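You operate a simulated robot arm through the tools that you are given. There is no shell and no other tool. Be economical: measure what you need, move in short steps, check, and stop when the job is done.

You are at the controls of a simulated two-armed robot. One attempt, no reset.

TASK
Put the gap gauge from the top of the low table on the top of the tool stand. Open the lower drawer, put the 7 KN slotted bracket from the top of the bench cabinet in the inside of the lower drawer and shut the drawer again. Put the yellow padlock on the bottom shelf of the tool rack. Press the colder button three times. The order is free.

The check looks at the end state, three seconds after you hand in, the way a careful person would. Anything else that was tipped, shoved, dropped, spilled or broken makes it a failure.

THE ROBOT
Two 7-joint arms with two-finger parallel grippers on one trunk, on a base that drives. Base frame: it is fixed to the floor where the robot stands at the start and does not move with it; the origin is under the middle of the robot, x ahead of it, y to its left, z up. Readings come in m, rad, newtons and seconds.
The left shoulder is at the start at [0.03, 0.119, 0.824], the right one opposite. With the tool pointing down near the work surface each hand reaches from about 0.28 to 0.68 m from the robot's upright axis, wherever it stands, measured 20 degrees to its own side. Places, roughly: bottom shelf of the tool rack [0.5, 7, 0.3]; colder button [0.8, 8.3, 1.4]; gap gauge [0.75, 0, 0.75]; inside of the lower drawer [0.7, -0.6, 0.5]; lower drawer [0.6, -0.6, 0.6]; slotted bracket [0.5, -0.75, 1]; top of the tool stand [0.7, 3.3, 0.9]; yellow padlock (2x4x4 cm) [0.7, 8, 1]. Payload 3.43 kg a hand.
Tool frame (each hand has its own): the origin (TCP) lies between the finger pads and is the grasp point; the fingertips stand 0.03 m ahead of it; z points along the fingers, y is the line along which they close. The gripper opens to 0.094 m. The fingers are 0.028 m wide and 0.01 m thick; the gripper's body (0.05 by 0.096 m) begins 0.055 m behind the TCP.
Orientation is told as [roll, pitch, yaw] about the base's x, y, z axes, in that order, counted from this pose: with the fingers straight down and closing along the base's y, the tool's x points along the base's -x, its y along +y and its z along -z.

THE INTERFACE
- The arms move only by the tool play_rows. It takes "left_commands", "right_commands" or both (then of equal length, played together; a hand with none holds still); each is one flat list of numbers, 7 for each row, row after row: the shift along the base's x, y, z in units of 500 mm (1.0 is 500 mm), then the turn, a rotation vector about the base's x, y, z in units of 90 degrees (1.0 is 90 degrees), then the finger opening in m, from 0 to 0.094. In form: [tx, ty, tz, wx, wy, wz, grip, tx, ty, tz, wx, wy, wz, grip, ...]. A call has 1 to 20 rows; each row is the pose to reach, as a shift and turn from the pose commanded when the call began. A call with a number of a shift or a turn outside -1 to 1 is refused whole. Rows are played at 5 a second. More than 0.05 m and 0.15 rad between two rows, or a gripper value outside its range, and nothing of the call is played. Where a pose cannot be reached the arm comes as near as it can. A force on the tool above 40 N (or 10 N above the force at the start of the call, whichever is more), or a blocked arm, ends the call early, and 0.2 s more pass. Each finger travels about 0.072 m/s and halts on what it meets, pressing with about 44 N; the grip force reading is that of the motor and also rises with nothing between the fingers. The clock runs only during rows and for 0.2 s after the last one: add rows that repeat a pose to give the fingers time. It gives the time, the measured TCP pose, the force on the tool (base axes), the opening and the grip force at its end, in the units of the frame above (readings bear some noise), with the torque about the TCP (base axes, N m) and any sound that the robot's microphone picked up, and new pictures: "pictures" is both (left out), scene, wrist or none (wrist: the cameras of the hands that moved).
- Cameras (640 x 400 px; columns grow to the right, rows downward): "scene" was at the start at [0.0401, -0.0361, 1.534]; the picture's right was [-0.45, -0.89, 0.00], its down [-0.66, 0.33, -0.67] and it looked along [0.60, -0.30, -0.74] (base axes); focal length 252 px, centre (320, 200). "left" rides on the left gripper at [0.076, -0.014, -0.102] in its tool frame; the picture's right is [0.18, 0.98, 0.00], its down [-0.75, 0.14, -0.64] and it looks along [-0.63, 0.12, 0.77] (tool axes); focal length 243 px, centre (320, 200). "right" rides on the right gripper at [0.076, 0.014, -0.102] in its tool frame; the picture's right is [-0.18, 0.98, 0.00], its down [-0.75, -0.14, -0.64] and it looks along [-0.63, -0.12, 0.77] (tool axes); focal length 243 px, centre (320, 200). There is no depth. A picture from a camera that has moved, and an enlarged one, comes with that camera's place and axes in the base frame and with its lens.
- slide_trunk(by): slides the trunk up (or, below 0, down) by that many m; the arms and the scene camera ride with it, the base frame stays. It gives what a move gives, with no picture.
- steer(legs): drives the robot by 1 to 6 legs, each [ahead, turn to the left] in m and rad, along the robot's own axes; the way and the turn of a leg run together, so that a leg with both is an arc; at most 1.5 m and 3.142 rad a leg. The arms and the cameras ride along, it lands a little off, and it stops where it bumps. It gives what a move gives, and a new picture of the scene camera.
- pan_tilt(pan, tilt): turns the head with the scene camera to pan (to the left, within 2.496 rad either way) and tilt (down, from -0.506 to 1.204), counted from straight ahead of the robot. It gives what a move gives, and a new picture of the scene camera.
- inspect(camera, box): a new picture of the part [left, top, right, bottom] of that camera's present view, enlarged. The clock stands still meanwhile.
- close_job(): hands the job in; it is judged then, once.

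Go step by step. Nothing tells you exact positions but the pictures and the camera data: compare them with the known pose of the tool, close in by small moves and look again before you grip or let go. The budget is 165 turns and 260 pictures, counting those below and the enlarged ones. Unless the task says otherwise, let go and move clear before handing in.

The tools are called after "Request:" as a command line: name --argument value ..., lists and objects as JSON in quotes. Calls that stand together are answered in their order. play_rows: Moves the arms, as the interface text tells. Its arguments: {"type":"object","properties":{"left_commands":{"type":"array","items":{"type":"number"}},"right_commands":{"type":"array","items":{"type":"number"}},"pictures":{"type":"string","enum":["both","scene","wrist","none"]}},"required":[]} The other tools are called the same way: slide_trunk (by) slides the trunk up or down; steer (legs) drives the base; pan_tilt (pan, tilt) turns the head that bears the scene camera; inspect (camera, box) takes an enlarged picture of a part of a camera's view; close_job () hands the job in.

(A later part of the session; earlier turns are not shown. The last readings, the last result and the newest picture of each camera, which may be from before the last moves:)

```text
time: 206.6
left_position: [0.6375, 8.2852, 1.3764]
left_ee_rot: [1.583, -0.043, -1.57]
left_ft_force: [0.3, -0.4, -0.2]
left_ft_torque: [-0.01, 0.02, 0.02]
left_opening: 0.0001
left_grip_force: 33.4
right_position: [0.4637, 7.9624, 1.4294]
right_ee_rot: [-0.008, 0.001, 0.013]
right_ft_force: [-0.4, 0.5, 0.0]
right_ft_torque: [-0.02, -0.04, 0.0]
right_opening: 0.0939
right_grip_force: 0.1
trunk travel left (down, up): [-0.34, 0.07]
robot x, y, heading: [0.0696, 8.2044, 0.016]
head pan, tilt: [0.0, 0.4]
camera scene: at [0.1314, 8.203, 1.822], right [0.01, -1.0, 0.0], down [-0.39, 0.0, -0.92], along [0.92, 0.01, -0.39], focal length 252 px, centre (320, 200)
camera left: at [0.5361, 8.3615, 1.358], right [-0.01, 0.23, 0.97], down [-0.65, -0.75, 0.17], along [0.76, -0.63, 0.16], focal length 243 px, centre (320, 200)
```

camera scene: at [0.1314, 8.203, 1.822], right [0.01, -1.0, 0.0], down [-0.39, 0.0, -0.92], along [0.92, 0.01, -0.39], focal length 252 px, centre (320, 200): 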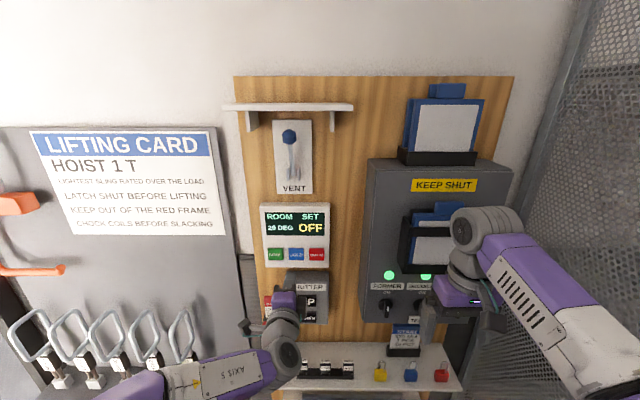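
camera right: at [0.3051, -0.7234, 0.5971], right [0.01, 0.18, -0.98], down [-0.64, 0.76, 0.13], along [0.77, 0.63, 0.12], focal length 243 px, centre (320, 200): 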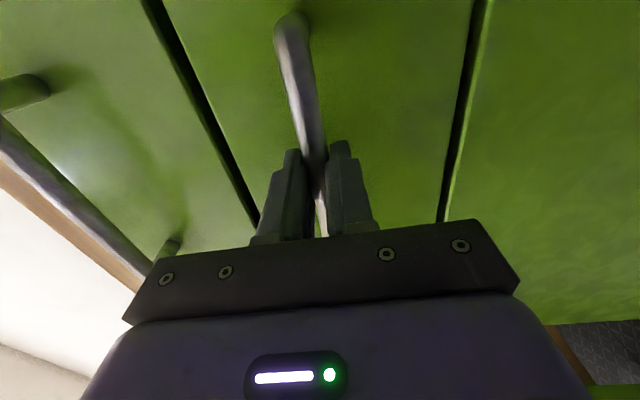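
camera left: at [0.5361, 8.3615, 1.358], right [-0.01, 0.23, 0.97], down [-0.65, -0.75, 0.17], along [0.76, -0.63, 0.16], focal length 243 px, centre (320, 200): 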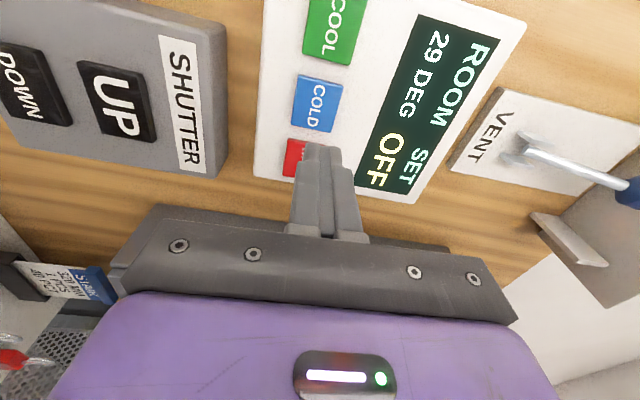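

Three separate clicks, so the colder button has been pressed three times. Next I'll back off, return the left hand to a compact downward pose, and pitch the right hand 45° for the padlock.

Request:
steer --legs '[[-0.17, 0]]'

Request:
play_rows --left_commands '[-0.025, 0.015, 0, 0, 0.0909, 0, 0, -0.05, 0.03, 0, 0, 0.1818, 0, 0, -0.075, 0.045, 0, 0, 0.2727, 0, 0, -0.1, 0.06, 0, 0, 0.3636, 0, 0, -0.12, 0.08, 0, 0, 0.4545, 0, 0, -0.14, 0.1, 0, 0, 0.5454, 0, 0, -0.16, 0.12, 0, 0, 0.6363, 0, 0, -0.18, 0.14, 0, 0, 0.7272, 0, 0, -0.2, 0.16, 0, 0, 0.8181, 0, 0, -0.22, 0.18, 0, 0, 0.909, 0, 0, -0.24, 0.2, 0, 0, 1.0, 0, 0, -0.24, 0.2, 0, 0, 1.0, 0, 0]' --right_commands '[0, 0, -0.02, 0, -0.09, 0, 0.094, 0, 0, -0.04, 0, -0.18, 0, 0.094, 0, 0, -0.06, 0, -0.27, 0, 0.094, 0, 0, -0.08, 0, -0.36, 0, 0.094, 0, 0, -0.1, 0, -0.45, 0, 0.094, 0, 0, -0.12, 0, -0.5, 0, 0.094, 0, 0, -0.14, 0, -0.5, 0, 0.08, 0, 0, -0.16, 0, -0.5, 0, 0.07, 0, 0, -0.18, 0, -0.5, 0, 0.065, 0, 0, -0.2, 0, -0.5, 0, 0.065, 0, 0, -0.22, 0, -0.5, 0, 0.065, 0, 0, -0.22, 0, -0.5, 0, 0.065]'

Request:
slide_trunk --by -0.2

```text
time: 208.1
left_position: [0.4682, 8.2842, 1.3765]
left_ee_rot: [1.583, -0.044, -1.571]
left_ft_force: [-0.3, -0.6, -0.5]
left_ft_torque: [-0.02, 0.0, 0.0]
left_opening: 0.0002
left_grip_force: 33.0
right_position: [0.2933, 7.9604, 1.4287]
right_ee_rot: [-0.007, 0.002, 0.017]
right_ft_force: [-0.5, 0.4, 0.6]
right_ft_torque: [0.0, 0.02, 0.01]
right_opening: 0.094
right_grip_force: 0.0
trunk travel left (down, up): [-0.34, 0.07]
robot x, y, heading: [-0.1005, 8.196, 0.013]
head pan, tilt: [0.0, 0.4]
camera scene: at [-0.0389, 8.2008, 1.822], right [0.01, -1.0, 0.0], down [-0.39, -0.01, -0.92], along [0.92, 0.01, -0.39], focal length 252 px, centre (320, 200)
```

scene: 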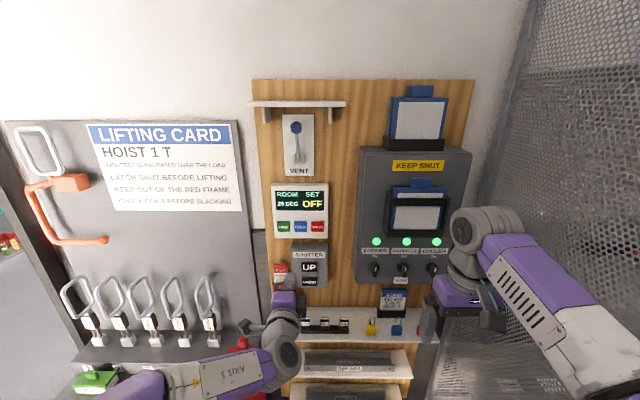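

```text
time: 210.7
left_position: [0.3473, 8.3842, 1.3768]
left_ee_rot: [0.011, 0.0, -1.527]
left_ft_force: [-1.4, 0.3, -0.2]
left_ft_torque: [0.04, -0.01, -0.01]
left_opening: 0.0004
left_grip_force: 33.1
right_position: [0.2935, 7.9601, 1.3193]
right_ee_rot: [-0.022, -0.784, 0.022]
right_ft_force: [-0.2, -0.6, 0.5]
right_ft_torque: [0.05, 0.02, -0.02]
right_opening: 0.0648
right_grip_force: 0.0
trunk travel left (down, up): [-0.34, 0.07]
robot x, y, heading: [-0.0988, 8.2026, 0.012]
head pan, tilt: [0.0, 0.4]
camera scene: at [-0.0393, 8.2007, 1.822], right [0.01, -1.0, 0.0], down [-0.39, -0.01, -0.92], along [0.92, 0.01, -0.39], focal length 252 px, centre (320, 200)
camera right: at [0.1666, 7.9733, 1.3376], right [0.12, 0.99, 0.11], down [0.08, -0.12, 0.99], along [0.99, -0.11, -0.1], focal length 243 px, centre (320, 200)
camera left: at [0.3292, 8.46, 1.4793], right [0.97, 0.23, 0.01], down [0.17, -0.75, 0.64], along [0.15, -0.63, -0.77], focal length 243 px, centre (320, 200)
```

scene: 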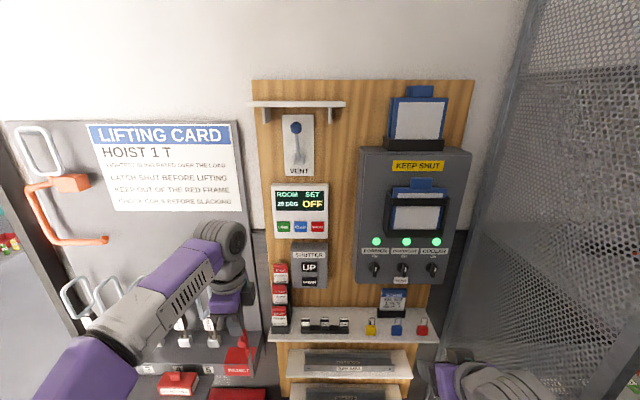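
right: 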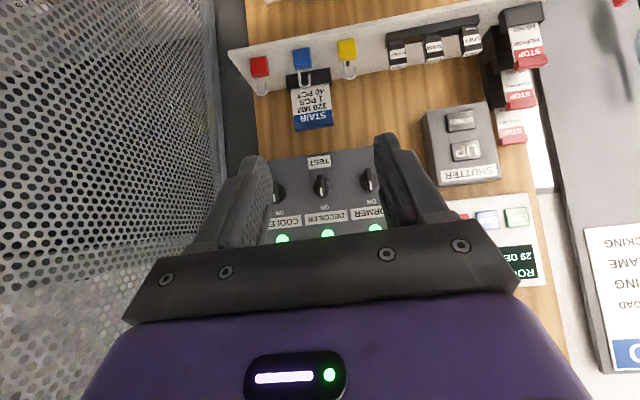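
left: 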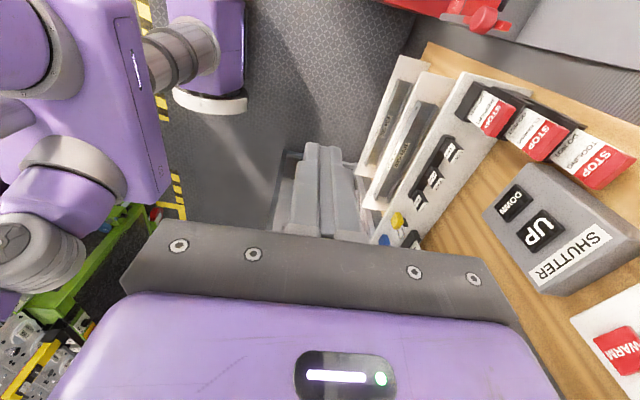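

```text
time: 212.8
left_position: [0.3476, 8.3843, 1.1763]
left_ee_rot: [0.011, -0.001, -1.528]
left_ft_force: [0.1, -0.9, 0.4]
left_ft_torque: [0.03, 0.0, -0.05]
left_opening: 0.0003
left_grip_force: 32.9
right_position: [0.2944, 7.9608, 1.1196]
right_ee_rot: [-0.023, -0.783, 0.022]
right_ft_force: [-0.2, -0.4, 0.1]
right_ft_torque: [-0.01, 0.02, 0.01]
right_opening: 0.0652
right_grip_force: 0.0
trunk travel left (down, up): [-0.14, 0.27]
robot x, y, heading: [-0.1006, 8.1998, 0.015]
head pan, tilt: [0.0, 0.4]
```

The yellow padlock body is at about [0.69, 8.01, 0.955]. I'll bring the right hand nearer in line with it.

Request:
play_rows --right_commands '[0.05, 0.025, -0.05, 0, 0, 0, 0.065, 0.1, 0.05, -0.1, 0, 0, 0, 0.065, 0.15, 0.075, -0.15, 0, 0, 0, 0.065, 0.2, 0.094, -0.2, 0, 0, 0, 0.065, 0.2, 0.094, -0.2, 0, 0, 0, 0.065]' --pictures "wrist"

Request:
pan_tilt --pan -0.2 --tilt 0.7

```text
time: 214.0
left_position: [0.3468, 8.3839, 1.1778]
left_ee_rot: [0.013, 0.002, -1.525]
left_ft_force: [0.0, 0.5, -0.1]
left_ft_torque: [0.01, 0.01, -0.01]
left_opening: 0.0
left_grip_force: 33.1
right_position: [0.3934, 8.0099, 1.0195]
right_ee_rot: [-0.023, -0.784, 0.022]
right_ft_force: [0.7, 0.0, -0.4]
right_ft_torque: [-0.01, -0.01, -0.01]
right_opening: 0.0647
right_grip_force: 0.1
trunk travel left (down, up): [-0.14, 0.27]
robot x, y, heading: [-0.1015, 8.1992, 0.015]
head pan, tilt: [0.0, 0.4]
camera right: at [0.2666, 8.0214, 1.038], right [0.12, 0.99, 0.11], down [0.08, -0.12, 0.99], along [0.99, -0.11, -0.1], focal length 243 px, centre (320, 200)
```

right: 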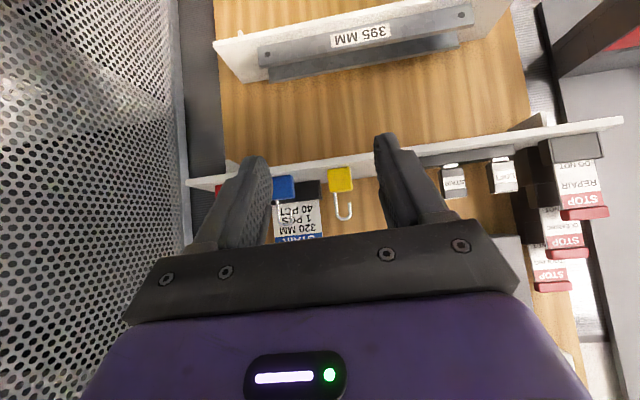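

```text
time: 214.8
left_position: [0.3482, 8.3851, 1.1752]
left_ee_rot: [0.012, 0.0, -1.527]
left_ft_force: [0.7, -0.7, 0.4]
left_ft_torque: [0.0, -0.05, -0.03]
left_opening: 0.0
left_grip_force: 33.0
right_position: [0.3949, 8.0076, 1.0207]
right_ee_rot: [-0.022, -0.784, 0.023]
right_ft_force: [0.1, 0.0, -0.1]
right_ft_torque: [-0.02, -0.02, -0.03]
right_opening: 0.0649
right_grip_force: 0.0
trunk travel left (down, up): [-0.14, 0.27]
robot x, y, heading: [-0.0973, 8.1999, 0.008]
head pan, tilt: [-0.201, 0.7]
camera scene: at [-0.0478, 8.1838, 1.5952], right [-0.19, -0.98, 0.0], down [-0.63, 0.12, -0.77], along [0.75, -0.14, -0.64], focal length 252 px, centre (320, 200)
```

scene: 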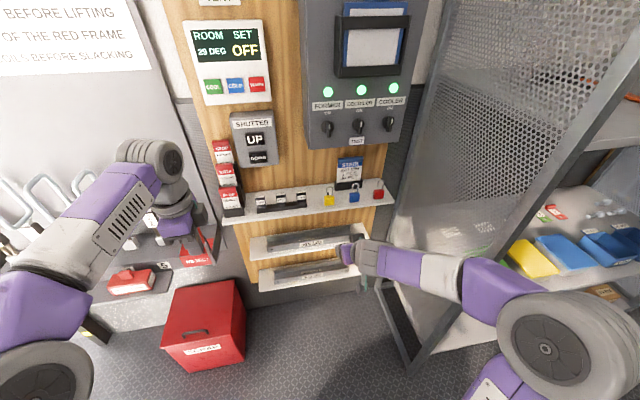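

The padlock body is at [0.70, 8.012, 0.961] on a ledge at z ≈ 0.941, front edge x ≈ 0.635. I'll extend the right arm first, which pulls the elbow away from the rack, then drive in slowly.

Request:
play_rows --right_commands '[0.07, 0.002, -0.02, 0, 0, 0, 0.065, 0.14, 0.004, -0.04, 0, 0, 0, 0.065, 0.21, 0.006, -0.06, 0, 0, 0, 0.065, 0.25, 0.008, -0.075, 0, 0, 0, 0.065, 0.25, 0.008, -0.075, 0, 0, 0, 0.065]' --pictures "none"

Request:
steer --legs '[[0.11, 0]]'

Request:
inspect --camera "right" --box '[160, 80, 480, 280]'

```text
time: 216.0
left_position: [0.3486, 8.3837, 1.1776]
left_ee_rot: [0.013, 0.0, -1.528]
left_ft_force: [0.1, -0.7, -0.3]
left_ft_torque: [-0.02, -0.01, 0.0]
left_opening: 0.0
left_grip_force: 33.3
right_position: [0.5206, 8.0117, 0.9816]
right_ee_rot: [-0.023, -0.784, 0.024]
right_ft_force: [0.4, -1.0, -0.2]
right_ft_torque: [0.0, 0.01, -0.02]
right_opening: 0.0648
right_grip_force: 0.1
trunk travel left (down, up): [-0.14, 0.27]
robot x, y, heading: [-0.101, 8.2001, 0.013]
head pan, tilt: [-0.201, 0.7]
```

```text
time: 217.2
left_position: [0.4583, 8.3865, 1.1769]
left_ee_rot: [0.012, 0.0, -1.528]
left_ft_force: [-0.6, -0.2, 0.1]
left_ft_torque: [-0.01, 0.0, 0.01]
left_opening: 0.0
left_grip_force: 33.1
right_position: [0.629, 8.014, 0.9819]
right_ee_rot: [-0.023, -0.784, 0.024]
right_ft_force: [0.0, 0.2, 0.2]
right_ft_torque: [-0.01, 0.01, 0.0]
right_opening: 0.0651
right_grip_force: 0.1
trunk travel left (down, up): [-0.14, 0.27]
robot x, y, heading: [0.009, 8.2018, 0.012]
head pan, tilt: [-0.201, 0.7]
camera scene: at [0.0622, 8.1853, 1.5951], right [-0.19, -0.98, 0.0], down [-0.63, 0.12, -0.77], along [0.75, -0.14, -0.64], focal length 252 px, centre (320, 200)
```

scene: 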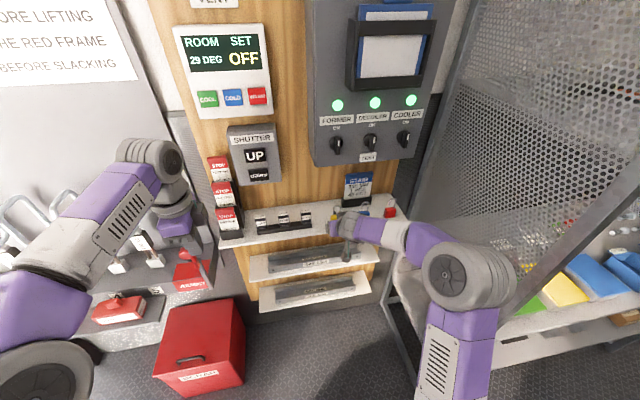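

```text
2.00 times, centred on (320, 180) of right
camera zoom: at [0.502, 8.0263, 1.0003], right [0.12, 0.99, 0.11], down [0.08, -0.12, 0.99], along [0.99, -0.11, -0.1], focal length 485 px, centre (320, 240)
```

zoom: 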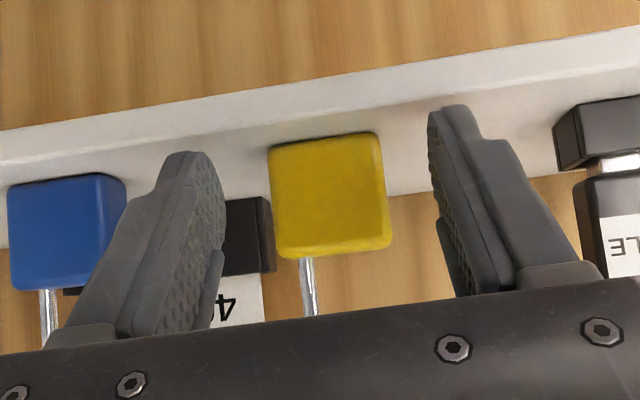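

The padlock is centred between the fingers. I'll advance 66 mm and check before closing.

Request:
play_rows --right_commands '[0.04, -0.003, 0, 0, 0, 0, 0.065, 0.08, -0.005, 0, 0, 0, 0, 0.065, 0.11, -0.006, 0, 0, 0, 0, 0.065, 0.132, -0.006, -0.002, 0, 0, 0, 0.065, 0.132, -0.006, -0.002, 0, 0, 0, 0.065]'

Request:
inspect --camera "right" --box '[160, 80, 480, 280]'

```text
time: 218.4
left_position: [0.4583, 8.3858, 1.176]
left_ee_rot: [0.012, 0.001, -1.528]
left_ft_force: [0.3, -0.5, 0.9]
left_ft_torque: [0.0, 0.02, 0.0]
left_opening: 0.0
left_grip_force: 33.1
right_position: [0.6944, 8.0112, 0.9819]
right_ee_rot: [-0.022, -0.784, 0.023]
right_ft_force: [-0.7, 0.2, 1.0]
right_ft_torque: [0.03, 0.01, 0.02]
right_opening: 0.0648
right_grip_force: 0.3
trunk travel left (down, up): [-0.14, 0.27]
robot x, y, heading: [0.0057, 8.2021, 0.012]
head pan, tilt: [-0.201, 0.7]
camera scene: at [0.0621, 8.1854, 1.5952], right [-0.19, -0.98, 0.0], down [-0.63, 0.12, -0.77], along [0.75, -0.14, -0.64], focal length 252 px, centre (320, 200)
camera right: at [0.568, 8.0232, 0.9997], right [0.12, 0.99, 0.11], down [0.08, -0.12, 0.99], along [0.99, -0.11, -0.09], focal length 243 px, centre (320, 200)
```

scene: 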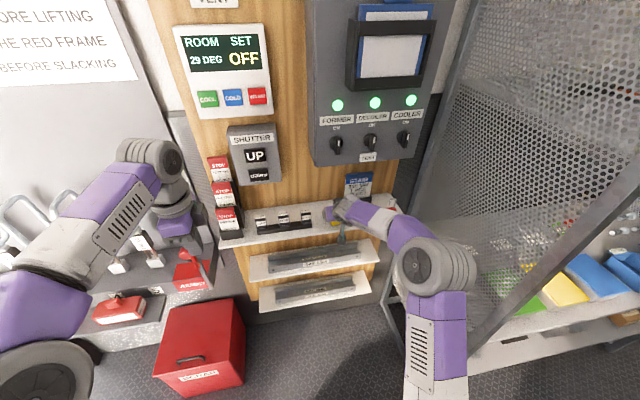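
right: 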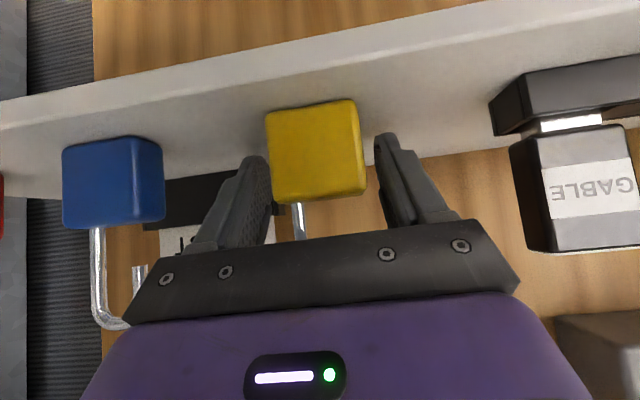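

```text
2.00 times, centred on (320, 180) of right
camera zoom: at [0.568, 8.0232, 0.9997], right [0.12, 0.99, 0.11], down [0.08, -0.12, 0.99], along [0.99, -0.11, -0.09], focal length 485 px, centre (320, 240)
```

zoom: 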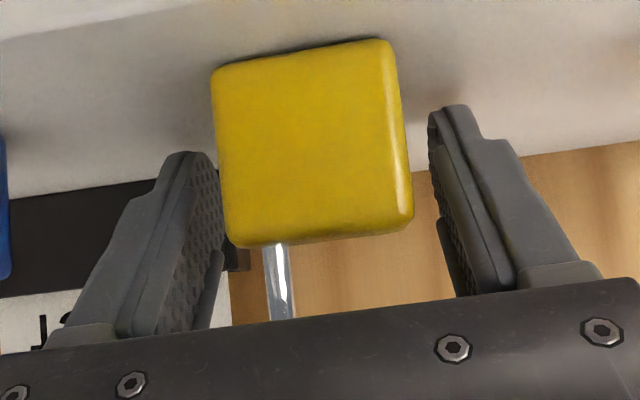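

The padlock front face is at x ≈ 0.672, slightly nearer than I thought. I'll draw back 10 mm and close.

Request:
play_rows --right_commands '[-0.02, 0.002, -0.004, 0, 0, 0, 0.065, -0.02, 0.002, -0.004, 0, 0, 0, 0.05, -0.02, 0.002, -0.004, 0, 0, 0, 0.02, -0.02, 0.002, -0.004, 0, 0, 0, 0.02, -0.02, 0.002, -0.004, 0, 0, 0, 0.02]'

```text
time: 219.6
left_position: [0.4571, 8.3881, 1.1767]
left_ee_rot: [0.014, -0.001, -1.528]
left_ft_force: [-0.3, 0.2, -0.2]
left_ft_torque: [-0.03, 0.0, -0.02]
left_opening: 0.0
left_grip_force: 32.6
right_position: [0.6842, 8.0115, 0.9817]
right_ee_rot: [-0.024, -0.789, 0.023]
right_ft_force: [-0.6, 4.1, 10.5]
right_ft_torque: [0.4, -0.05, 0.03]
right_opening: 0.0438
right_grip_force: 44.2
trunk travel left (down, up): [-0.14, 0.27]
robot x, y, heading: [0.0106, 8.2013, 0.015]
head pan, tilt: [-0.201, 0.7]
camera scene: at [0.0609, 8.1863, 1.5953], right [-0.19, -0.98, 0.0], down [-0.63, 0.12, -0.77], along [0.75, -0.14, -0.64], focal length 252 px, centre (320, 200)
camera right: at [0.5574, 8.0248, 0.9991], right [0.12, 0.99, 0.12], down [0.08, -0.13, 0.99], along [0.99, -0.11, -0.09], focal length 243 px, centre (320, 200)
```

scene: 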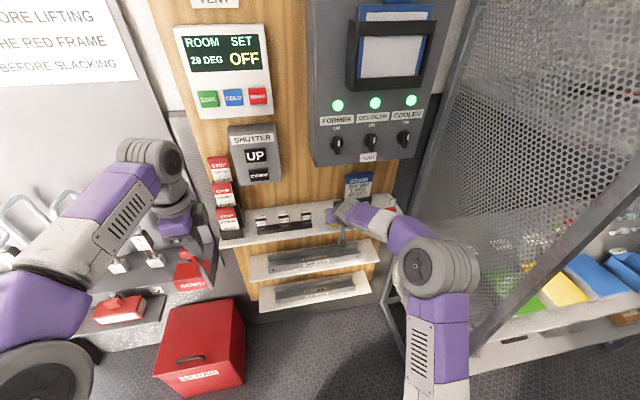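
right: 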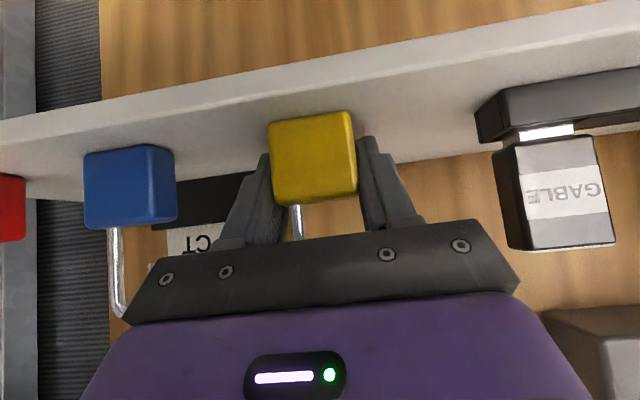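

The padlock is gripped at 44 mm. I'll lift it and pull it back off the ledge.

Request:
play_rows --right_commands '[0, 0, 0.04, 0, 0, 0, 0.02, 0, 0, 0.09, 0, 0, 0, 0.02, -0.02, 0, 0.14, 0, 0, 0, 0.02, -0.08, 0, 0.16, 0, 0, 0, 0.02, -0.15, 0, 0.16, 0, 0, 0, 0.02, -0.22, 0, 0.16, 0, 0, 0, 0.02, -0.28, 0, 0.16, 0, 0, 0, 0.02, -0.28, 0, 0.16, 0, 0, 0, 0.02]' --pictures "wrist"

Request:
steer --legs '[[-0.2, 0]]'

```text
time: 221.4
left_position: [0.4582, 8.3857, 1.1772]
left_ee_rot: [0.011, -0.001, -1.527]
left_ft_force: [-0.3, -0.5, 0.2]
left_ft_torque: [-0.01, -0.01, -0.04]
left_opening: 0.0003
left_grip_force: 33.0
right_position: [0.5471, 8.0118, 1.0582]
right_ee_rot: [-0.023, -0.782, 0.023]
right_ft_force: [0.1, 0.2, -1.5]
right_ft_torque: [0.03, -0.01, 0.01]
right_opening: 0.0438
right_grip_force: 44.0
trunk travel left (down, up): [-0.14, 0.27]
robot x, y, heading: [0.0134, 8.2001, 0.011]
head pan, tilt: [-0.201, 0.7]
camera right: at [0.4193, 8.0244, 1.0766], right [0.12, 0.99, 0.11], down [0.08, -0.12, 0.99], along [0.99, -0.11, -0.1], focal length 243 px, centre (320, 200)
```

right: 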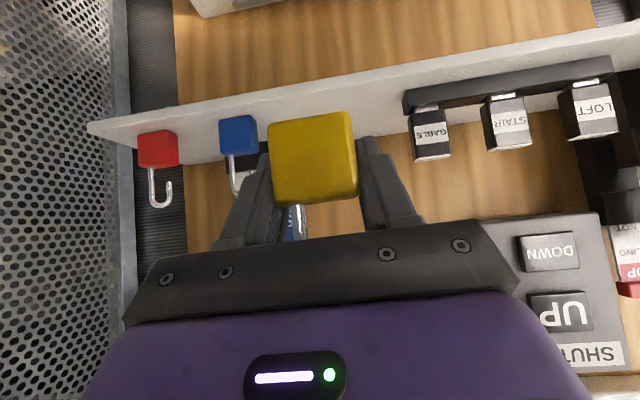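

```text
time: 223.0
left_position: [0.2558, 8.3835, 1.1765]
left_ee_rot: [0.015, -0.001, -1.525]
left_ft_force: [-0.3, -0.6, -0.5]
left_ft_torque: [-0.02, -0.01, 0.01]
left_opening: 0.0
left_grip_force: 32.7
right_position: [0.3442, 8.0101, 1.0595]
right_ee_rot: [-0.021, -0.785, 0.022]
right_ft_force: [-0.1, -0.2, -1.8]
right_ft_torque: [0.0, -0.06, -0.02]
right_opening: 0.0435
right_grip_force: 43.5
trunk travel left (down, up): [-0.14, 0.27]
robot x, y, heading: [-0.193, 8.1956, 0.01]
head pan, tilt: [-0.201, 0.7]
camera scene: at [-0.1402, 8.1823, 1.5952], right [-0.18, -0.98, 0.0], down [-0.63, 0.12, -0.77], along [0.75, -0.14, -0.64], focal length 252 px, centre (320, 200)
```

scene: 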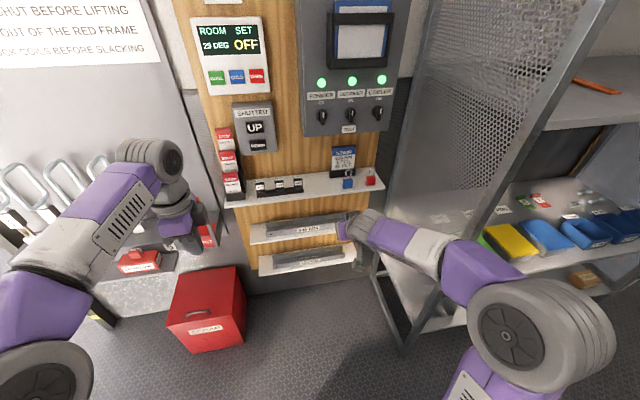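

The padlock is clear of the ledge. I'll tuck both arms in for the short drive back to the rack.

Request:
play_rows --right_commands '[-0.04, -0.01, 0.03, 0, 0.0833, 0, 0.02, -0.08, -0.025, 0.06, 0, 0.1667, 0, 0.02, -0.12, -0.04, 0.1, 0, 0.25, 0, 0.02, -0.17, -0.055, 0.14, 0, 0.3333, 0, 0.02, -0.22, -0.07, 0.18, 0, 0.4167, 0, 0.02, -0.26, -0.085, 0.22, 0, 0.5, 0, 0.02, -0.294, -0.1, 0.24, 0, 0.5, 0, 0.02, -0.294, -0.1, 0.24, 0, 0.5, 0, 0.02]' --left_commands '[-0.03, 0, 0, 0, 0, 0, 0, -0.06, 0, 0, 0, 0, 0, 0, -0.09, 0, 0, 0, 0, 0, 0, -0.12, 0, 0, 0, 0, 0, 0, -0.15, 0, 0, 0, 0, 0, 0, -0.18, 0, 0, 0, 0, 0, 0, -0.2, 0, 0, 0, 0, 0, 0, -0.2, 0, 0, 0, 0, 0, 0]' --pictures "scene"

Request:
steer --legs '[[0, 1.561], [-1.0, 0], [0, -1.571]]'

Request:
pan_tilt --pan -0.2 --tilt 0.9

```text
time: 224.8
left_position: [0.1567, 8.3821, 1.1769]
left_ee_rot: [0.012, 0.0, -1.526]
left_ft_force: [-0.6, 0.0, 0.3]
left_ft_torque: [0.02, 0.01, -0.02]
left_opening: 0.0
left_grip_force: 32.8
right_position: [0.1979, 7.9584, 1.179]
right_ee_rot: [-0.006, 0.002, 0.017]
right_ft_force: [0.7, -0.3, -1.8]
right_ft_torque: [0.0, -0.04, 0.01]
right_opening: 0.0435
right_grip_force: 43.8
trunk travel left (down, up): [-0.14, 0.27]
robot x, y, heading: [-0.1916, 8.1962, 0.012]
head pan, tilt: [-0.201, 0.7]
camera scene: at [-0.1381, 8.1825, 1.5951], right [-0.18, -0.98, 0.0], down [-0.63, 0.12, -0.76], along [0.75, -0.14, -0.64], focal length 252 px, centre (320, 200)
```

scene: 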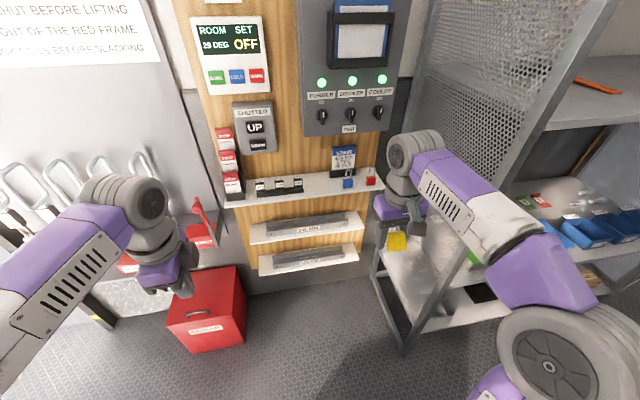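

```text
time: 236.0
left_position: [-0.0663, 7.5733, 1.1778]
left_ee_rot: [0.016, -0.004, -0.745]
left_ft_force: [-0.1, -0.2, -1.2]
left_ft_torque: [0.04, 0.01, 0.01]
left_opening: 0.0
left_grip_force: 32.7
right_position: [0.2473, 7.3127, 1.1836]
right_ee_rot: [-0.001, -0.007, 0.845]
right_ft_force: [-0.5, 0.0, -1.8]
right_ft_torque: [0.03, -0.06, -0.01]
right_opening: 0.0436
right_grip_force: 44.1
trunk travel left (down, up): [-0.14, 0.27]
robot x, y, heading: [-0.1829, 7.2017, 0.797]
head pan, tilt: [-0.201, 0.7]
stopped in leg 3: the robot was blocked; the commanded pose is now the measured one
camera scene: at [-0.1392, 7.2241, 1.5954], right [0.56, -0.83, 0.0], down [-0.53, -0.36, -0.77], along [0.64, 0.43, -0.64], focal length 252 px, centre (320, 200)
```

scene: 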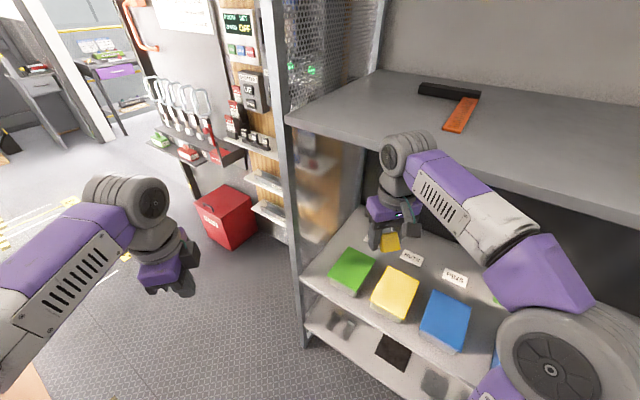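

```text
time: 236.7
left_position: [-0.0685, 7.5755, 1.1761]
left_ee_rot: [0.015, -0.006, -0.744]
left_ft_force: [0.4, 0.2, -0.2]
left_ft_torque: [0.01, -0.01, 0.04]
left_opening: 0.0
left_grip_force: 32.3
right_position: [0.2475, 7.3139, 1.1819]
right_ee_rot: [-0.004, -0.007, 0.84]
right_ft_force: [0.1, 0.0, -2.7]
right_ft_torque: [0.03, -0.02, 0.01]
right_opening: 0.0437
right_grip_force: 44.0
trunk travel left (down, up): [-0.14, 0.27]
robot x, y, heading: [-0.1781, 7.1964, 0.795]
head pan, tilt: [-0.201, 0.901]
camera scene: at [-0.1488, 7.22, 1.5793], right [0.56, -0.83, 0.0], down [-0.64, -0.44, -0.63], along [0.52, 0.35, -0.78], focal length 252 px, centre (320, 200)
```

scene: 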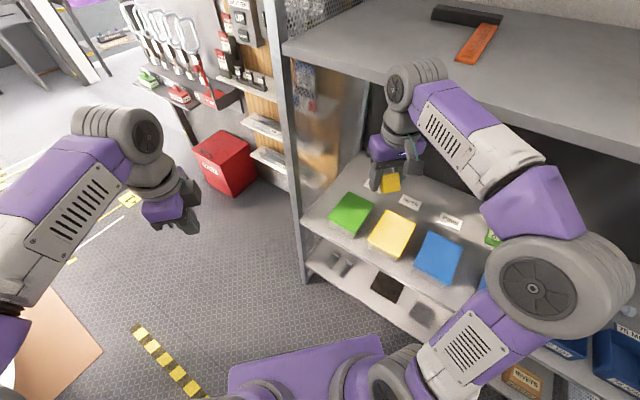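

The turn was blocked, probably by my right arm meeting the rack's upper shelf. I'll reverse straight back, away from the rack, and then finish the turn.

Request:
steer --legs '[[-0.22, 0]]'

Request:
steer --legs '[[0, -0.79]]'

```text
time: 238.3
left_position: [-0.1739, 7.4409, 1.1774]
left_ee_rot: [0.012, 0.003, -0.76]
left_ft_force: [0.9, 0.1, -0.3]
left_ft_torque: [0.0, 0.04, 0.01]
left_opening: 0.0
left_grip_force: 33.1
right_position: [0.1373, 7.171, 1.1804]
right_ee_rot: [0.0, 0.0, 0.819]
right_ft_force: [1.2, -0.4, -1.5]
right_ft_torque: [0.0, 0.03, 0.0]
right_opening: 0.0435
right_grip_force: 43.9
trunk travel left (down, up): [-0.14, 0.27]
robot x, y, heading: [-0.2995, 7.0667, 0.78]
head pan, tilt: [-0.201, 0.901]
stopped in leg 1: the robot was blocked; the commanded pose is now the measured one
camera scene: at [-0.2577, 7.0858, 1.5789], right [0.55, -0.84, 0.0], down [-0.66, -0.43, -0.62], along [0.52, 0.34, -0.78], focal length 252 px, centre (320, 200)
```

scene: 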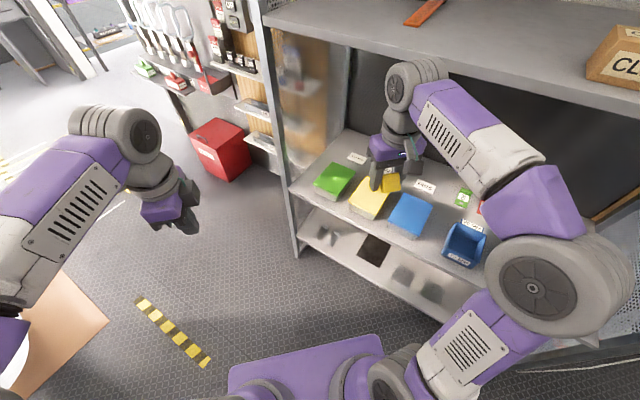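

```text
time: 240.7
left_position: [0.0512, 7.2426, 1.1773]
left_ee_rot: [0.014, 0.0, -1.55]
left_ft_force: [1.1, -0.9, -0.3]
left_ft_torque: [0.0, 0.02, -0.01]
left_opening: 0.0
left_grip_force: 33.0
right_position: [0.0805, 6.8315, 1.1804]
right_ee_rot: [0.001, 0.0, 0.029]
right_ft_force: [-0.2, 0.4, -2.1]
right_ft_torque: [0.02, -0.01, 0.0]
right_opening: 0.0435
right_grip_force: 44.0
trunk travel left (down, up): [-0.14, 0.27]
robot x, y, heading: [-0.3039, 7.0656, -0.009]
head pan, tilt: [-0.201, 0.901]
camera scene: at [-0.2584, 7.051, 1.579], right [-0.21, -0.98, 0.0], down [-0.77, 0.16, -0.62], along [0.61, -0.13, -0.78], focal length 252 px, centre (320, 200)
```

scene: 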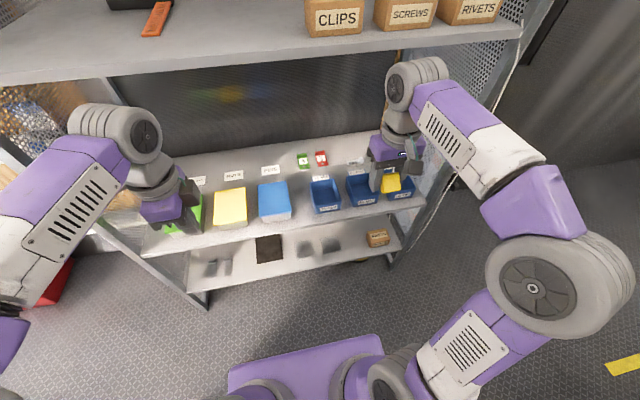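

The robot now faces the rack, but the reverse ended with a light bump. I'll check what's behind, then inspect the bottom shelf.

Request:
pan_tilt --pan 2.4 --tilt 0.9

Request:
pan_tilt --pan -2.4 --tilt 0.9

Request:
pan_tilt --pan -0.1 --tilt 1.0

Request:
inspect --camera "scene" --box '[120, 100, 460, 320]'

```text
time: 243.1
left_position: [0.0506, 7.2424, 1.1775]
left_ee_rot: [0.015, 0.0, -1.548]
left_ft_force: [-0.4, 0.6, 0.2]
left_ft_torque: [0.0, -0.01, 0.01]
left_opening: 0.0
left_grip_force: 33.0
right_position: [0.0817, 6.8317, 1.1804]
right_ee_rot: [0.0, 0.0, 0.029]
right_ft_force: [-0.5, 0.4, -1.4]
right_ft_torque: [0.03, -0.04, -0.01]
right_opening: 0.0435
right_grip_force: 43.9
trunk travel left (down, up): [-0.14, 0.27]
robot x, y, heading: [-0.3041, 7.0681, -0.013]
head pan, tilt: [2.4, 0.901]
camera scene: at [-0.3874, 7.1185, 1.579], right [0.68, 0.73, 0.0], down [0.57, -0.53, -0.62], along [-0.45, 0.42, -0.78], focal length 252 px, centre (320, 200)
```

scene: 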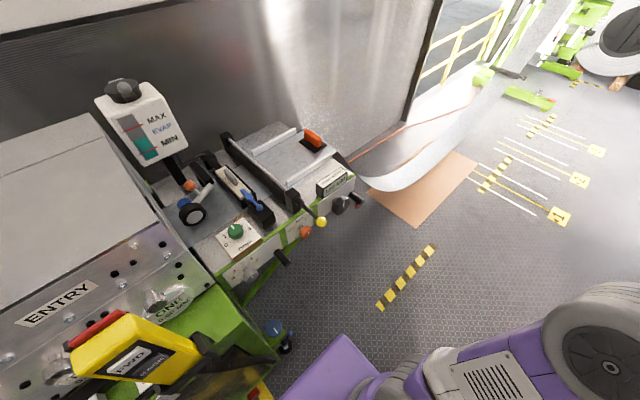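

```text
time: 246.9
left_position: [0.0511, 7.2428, 1.1776]
left_ee_rot: [0.015, -0.001, -1.547]
left_ft_force: [-0.7, -0.4, -0.1]
left_ft_torque: [0.0, -0.01, 0.0]
left_opening: 0.0
left_grip_force: 32.8
right_position: [0.0811, 6.8312, 1.1793]
right_ee_rot: [-0.001, -0.001, 0.029]
right_ft_force: [-0.8, -0.7, -1.5]
right_ft_torque: [-0.04, -0.05, 0.01]
right_opening: 0.0436
right_grip_force: 44.2
trunk travel left (down, up): [-0.14, 0.27]
robot x, y, heading: [-0.3006, 7.0631, -0.005]
head pan, tilt: [-2.4, 0.901]
camera scene: at [-0.3883, 7.0164, 1.579], right [-0.67, 0.74, 0.0], down [0.58, 0.52, -0.62], along [-0.46, -0.42, -0.78], focal length 252 px, centre (320, 200)
```

scene: 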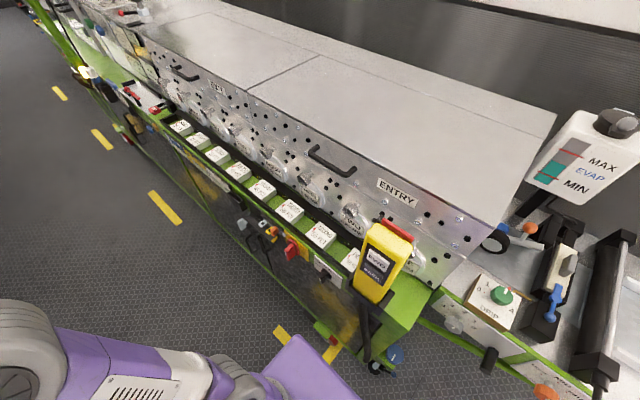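

```text
time: 249.0
left_position: [0.0503, 7.2426, 1.1773]
left_ee_rot: [0.014, 0.0, -1.55]
left_ft_force: [-0.2, 0.6, 0.2]
left_ft_torque: [-0.01, 0.01, -0.01]
left_opening: 0.0
left_grip_force: 33.0
right_position: [0.0815, 6.8313, 1.1811]
right_ee_rot: [0.0, 0.0, 0.031]
right_ft_force: [0.2, -0.4, -1.8]
right_ft_torque: [0.0, -0.01, 0.01]
right_opening: 0.0433
right_grip_force: 44.1
trunk travel left (down, up): [-0.14, 0.27]
robot x, y, heading: [-0.2994, 7.068, -0.009]
head pan, tilt: [-0.099, 1.0]
camera scene: at [-0.263, 7.0593, 1.5718], right [-0.11, -0.99, 0.0], down [-0.84, 0.09, -0.54], along [0.54, -0.06, -0.84], focal length 252 px, centre (320, 200)
```

scene: 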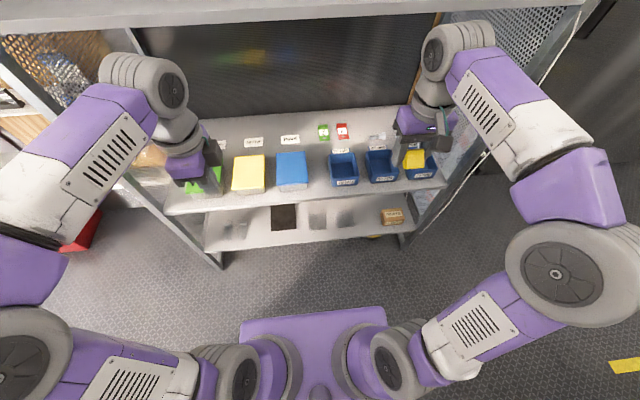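

```text
1.82 times, centred on (290, 210) of scene
camera zoom: at [-0.263, 7.0593, 1.5718], right [-0.11, -0.99, 0.0], down [-0.84, 0.09, -0.54], along [0.54, -0.06, -0.84], focal length 458 px, centre (374, 182)
```

zoom: 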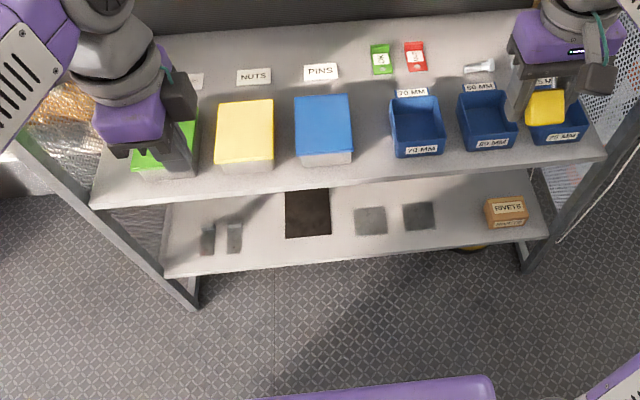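

Nothing behind looks disturbed. The bottom shelf (z ≈ 0.29, front x ≈ 0.3) has a free spot around y ≈ 6.71, between a grey square and the RIVETS box. I'll lower the trunk and bring the padlock down outside the rack with the 45° pitch.

Request:
slide_trunk --by -0.14

Request:
play_rows --right_commands '[0.015, -0.02, -0.08, 0, -0.0833, 0, 0.02, 0.03, -0.04, -0.16, 0, -0.1667, 0, 0.02, 0.045, -0.06, -0.24, 0, -0.25, 0, 0.02, 0.06, -0.08, -0.32, 0, -0.3333, 0, 0.02, 0.075, -0.1, -0.4, 0, -0.4167, 0, 0.02, 0.09, -0.12, -0.48, 0, -0.5, 0, 0.02, 0.105, -0.14, -0.56, 0, -0.5, 0, 0.02, 0.12, -0.16, -0.64, 0, -0.5, 0, 0.02, 0.13, -0.18, -0.72, 0, -0.5, 0, 0.02, 0.14, -0.2, -0.8, 0, -0.5, 0, 0.02, 0.14, -0.22, -0.88, 0, -0.5, 0, 0.02, 0.14, -0.24, -0.96, 0, -0.5, 0, 0.02, 0.14, -0.24, -0.98, 0, -0.5, 0, 0.02, 0.14, -0.24, -0.98, 0, -0.5, 0, 0.02]'

```text
time: 250.7
left_position: [0.0507, 7.2423, 1.0385]
left_ee_rot: [0.014, 0.0, -1.55]
left_ft_force: [0.7, 0.3, -0.7]
left_ft_torque: [0.02, 0.0, -0.03]
left_opening: 0.0
left_grip_force: 33.4
right_position: [0.0808, 6.8333, 1.0395]
right_ee_rot: [0.001, 0.001, 0.031]
right_ft_force: [-1.0, 0.6, -2.2]
right_ft_torque: [-0.04, 0.01, 0.01]
right_opening: 0.0434
right_grip_force: 43.6
trunk travel left (down, up): [0.0, 0.41]
robot x, y, heading: [-0.3043, 7.0685, -0.008]
head pan, tilt: [-0.099, 1.0]
```

```text
time: 253.7
left_position: [0.0521, 7.2428, 1.0386]
left_ee_rot: [0.015, 0.0, -1.549]
left_ft_force: [-0.4, 0.2, 0.2]
left_ft_torque: [-0.01, -0.02, 0.03]
left_opening: 0.0001
left_grip_force: 33.2
right_position: [0.15, 6.7102, 0.5501]
right_ee_rot: [-0.032, -0.785, 0.043]
right_ft_force: [-0.3, -0.4, -2.7]
right_ft_torque: [0.02, -0.04, 0.0]
right_opening: 0.0436
right_grip_force: 43.5
right hand out of reach, approached as far as the arm can: row 6
trunk travel left (down, up): [0.0, 0.41]
robot x, y, heading: [-0.3031, 7.0668, -0.006]
head pan, tilt: [-0.099, 1.0]
camera scene: at [-0.263, 7.0594, 1.432], right [-0.11, -0.99, 0.0], down [-0.84, 0.09, -0.54], along [0.54, -0.06, -0.84], focal length 252 px, centre (320, 200)
camera right: at [0.023, 6.7221, 0.568], right [0.11, 0.99, 0.11], down [0.08, -0.12, 0.99], along [0.99, -0.1, -0.09], focal length 243 px, centre (320, 200)
```

scene: 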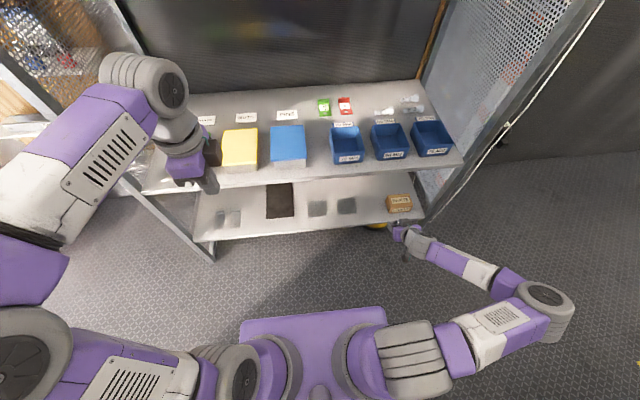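
right: 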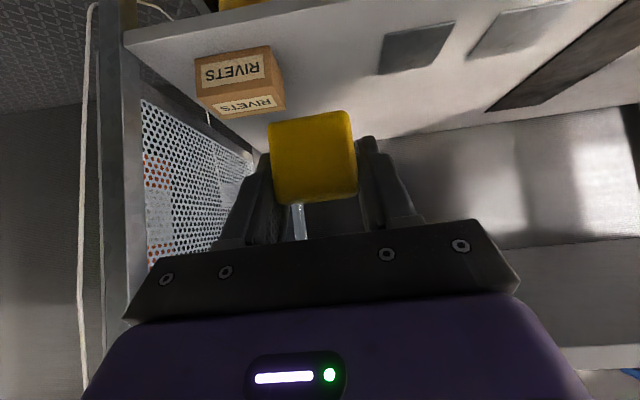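

Request:
inspect --camera "right" --box '[80, 0, 480, 250]'

Request:
inspect --camera "scene" --box '[180, 130, 480, 290]'

```text
1.60 times, centred on (280, 125) of right
camera zoom: at [0.023, 6.7221, 0.568], right [0.11, 0.99, 0.11], down [0.08, -0.12, 0.99], along [0.99, -0.1, -0.09], focal length 388 px, centre (384, 320)
```

zoom: 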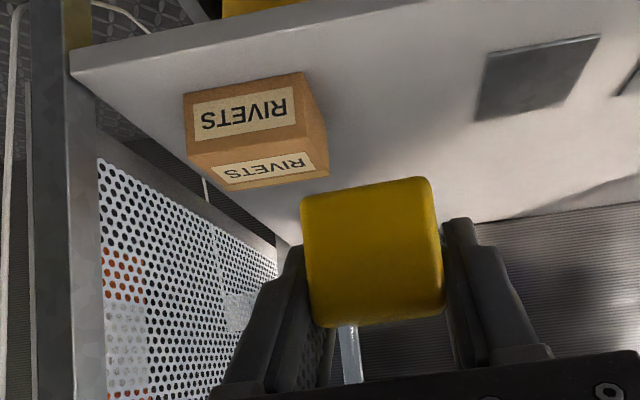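

```text
2.13 times, centred on (330, 210) of scene
camera zoom: at [-0.263, 7.0594, 1.432], right [-0.11, -0.99, 0.0], down [-0.84, 0.09, -0.54], along [0.54, -0.06, -0.84], focal length 538 px, centre (299, 179)
```

zoom: 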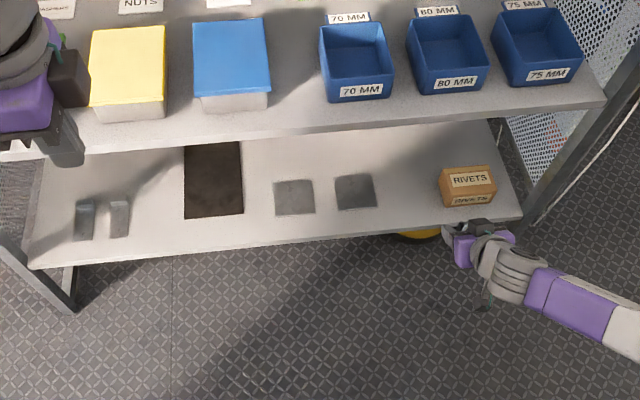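

The shelf top is at z ≈ 0.304 with its front at x ≈ 0.30, and the free gap is y 6.64–6.79. I'll lower to z ≈ 0.42 outside, then drive in 0.1 m.

Request:
play_rows --right_commands '[0, 0.003, -0.06, 0, 0, 0, 0.02, 0, 0.006, -0.12, 0, 0, 0, 0.02, 0, 0.01, -0.18, 0, 0, 0, 0.02, 0, 0.01, -0.24, 0, 0, 0, 0.02, 0, 0.01, -0.26, 0, 0, 0, 0.02, 0, 0.01, -0.26, 0, 0, 0, 0.02]' --pictures "none"

Request:
steer --legs '[[0.1, 0]]'

Request:
inspect --camera "right" --box '[0, 0, 640, 400]'

```text
time: 255.1
left_position: [0.0504, 7.2427, 1.038]
left_ee_rot: [0.015, 0.002, -1.549]
left_ft_force: [-0.2, -1.2, -0.9]
left_ft_torque: [-0.02, -0.01, -0.04]
left_opening: 0.0
left_grip_force: 32.6
right_position: [0.15, 6.7155, 0.42]
right_ee_rot: [-0.032, -0.785, 0.044]
right_ft_force: [0.9, -0.4, -2.1]
right_ft_torque: [-0.01, -0.02, 0.01]
right_opening: 0.0434
right_grip_force: 43.9
trunk travel left (down, up): [0.0, 0.41]
robot x, y, heading: [-0.3016, 7.0669, -0.009]
head pan, tilt: [-0.099, 1.0]
```

```text
time: 256.2
left_position: [0.1505, 7.2416, 1.0375]
left_ee_rot: [0.012, 0.001, -1.552]
left_ft_force: [0.6, -0.1, 0.5]
left_ft_torque: [-0.03, -0.01, 0.02]
left_opening: 0.0
left_grip_force: 32.3
right_position: [0.2489, 6.7156, 0.4197]
right_ee_rot: [-0.032, -0.787, 0.041]
right_ft_force: [-0.7, 0.5, -1.2]
right_ft_torque: [0.0, -0.01, -0.01]
right_opening: 0.0436
right_grip_force: 44.3
trunk travel left (down, up): [0.0, 0.41]
robot x, y, heading: [-0.2016, 7.0689, -0.006]
head pan, tilt: [-0.099, 1.0]
camera scene: at [-0.1637, 7.0583, 1.4319], right [-0.11, -0.99, 0.0], down [-0.84, 0.09, -0.54], along [0.54, -0.06, -0.84], focal length 252 px, centre (320, 200)
```

scene: 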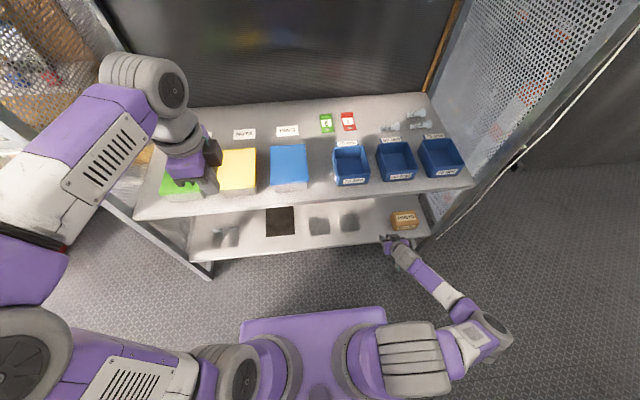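

```text
1.00 times, centred on (320, 200) of right (not enlarged: the box is as wide or as high as the picture)
camera zoom: at [0.122, 6.7259, 0.4381], right [0.11, 0.99, 0.11], down [0.08, -0.12, 0.99], along [0.99, -0.1, -0.09], focal length 243 px, centre (320, 200)
```

zoom: 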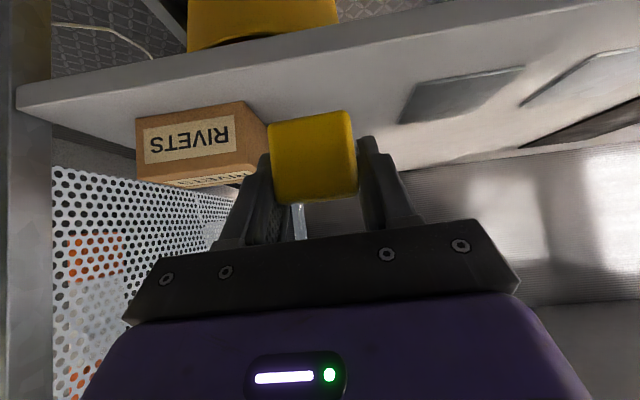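

There's about 16 mm clearance to the RIVETS box, so I'll shift 10 mm left, move in over the shelf, then lower gently.

Request:
play_rows --right_commands '[0.06, 0.015, -0.01, 0, 0, 0, 0.02, 0.12, 0.02, -0.02, 0, 0, 0, 0.02, 0.18, 0.02, -0.04, 0, 0, 0, 0.02, 0.23, 0.02, -0.06, 0, 0, 0, 0.02, 0.25, 0.02, -0.09, 0, 0, 0, 0.02, 0.25, 0.02, -0.12, 0, 0, 0, 0.02, 0.25, 0.02, -0.135, 0, 0, 0, 0.02, 0.25, 0.02, -0.135, 0, 0, 0, 0.02]'

```text
time: 258.0
left_position: [0.15, 7.2404, 1.0387]
left_ee_rot: [0.014, -0.001, -1.551]
left_ft_force: [0.7, 0.3, 1.1]
left_ft_torque: [0.0, 0.03, 0.03]
left_opening: 0.0005
left_grip_force: 32.8
right_position: [0.3751, 6.7249, 0.3527]
right_ee_rot: [-0.03, -0.785, 0.042]
right_ft_force: [0.1, 0.8, -1.9]
right_ft_torque: [0.01, -0.01, -0.02]
right_opening: 0.0434
right_grip_force: 44.0
trunk travel left (down, up): [0.0, 0.41]
robot x, y, heading: [-0.2068, 7.0643, -0.012]
head pan, tilt: [-0.099, 1.0]
camera scene: at [-0.1642, 7.0584, 1.432], right [-0.11, -0.99, 0.0], down [-0.84, 0.09, -0.54], along [0.54, -0.06, -0.84], focal length 252 px, centre (320, 200)
camera right: at [0.247, 6.7358, 0.3706], right [0.11, 0.99, 0.11], down [0.08, -0.12, 0.99], along [0.99, -0.1, -0.09], focal length 243 px, centre (320, 200)
```

scene: 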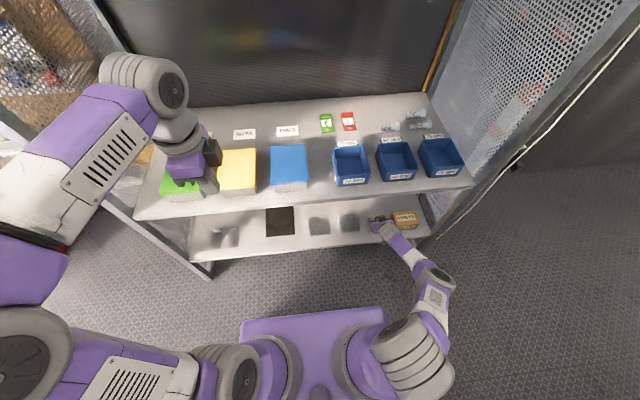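
right: 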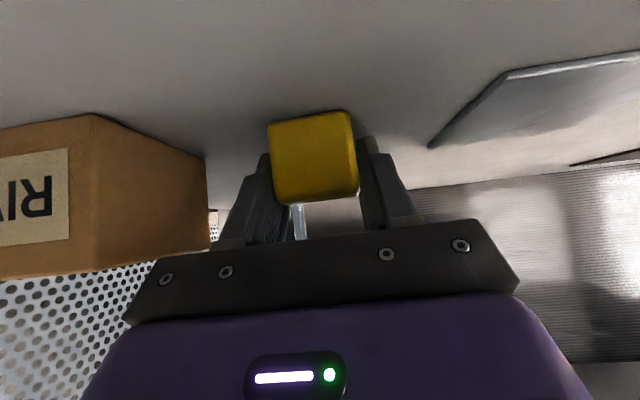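

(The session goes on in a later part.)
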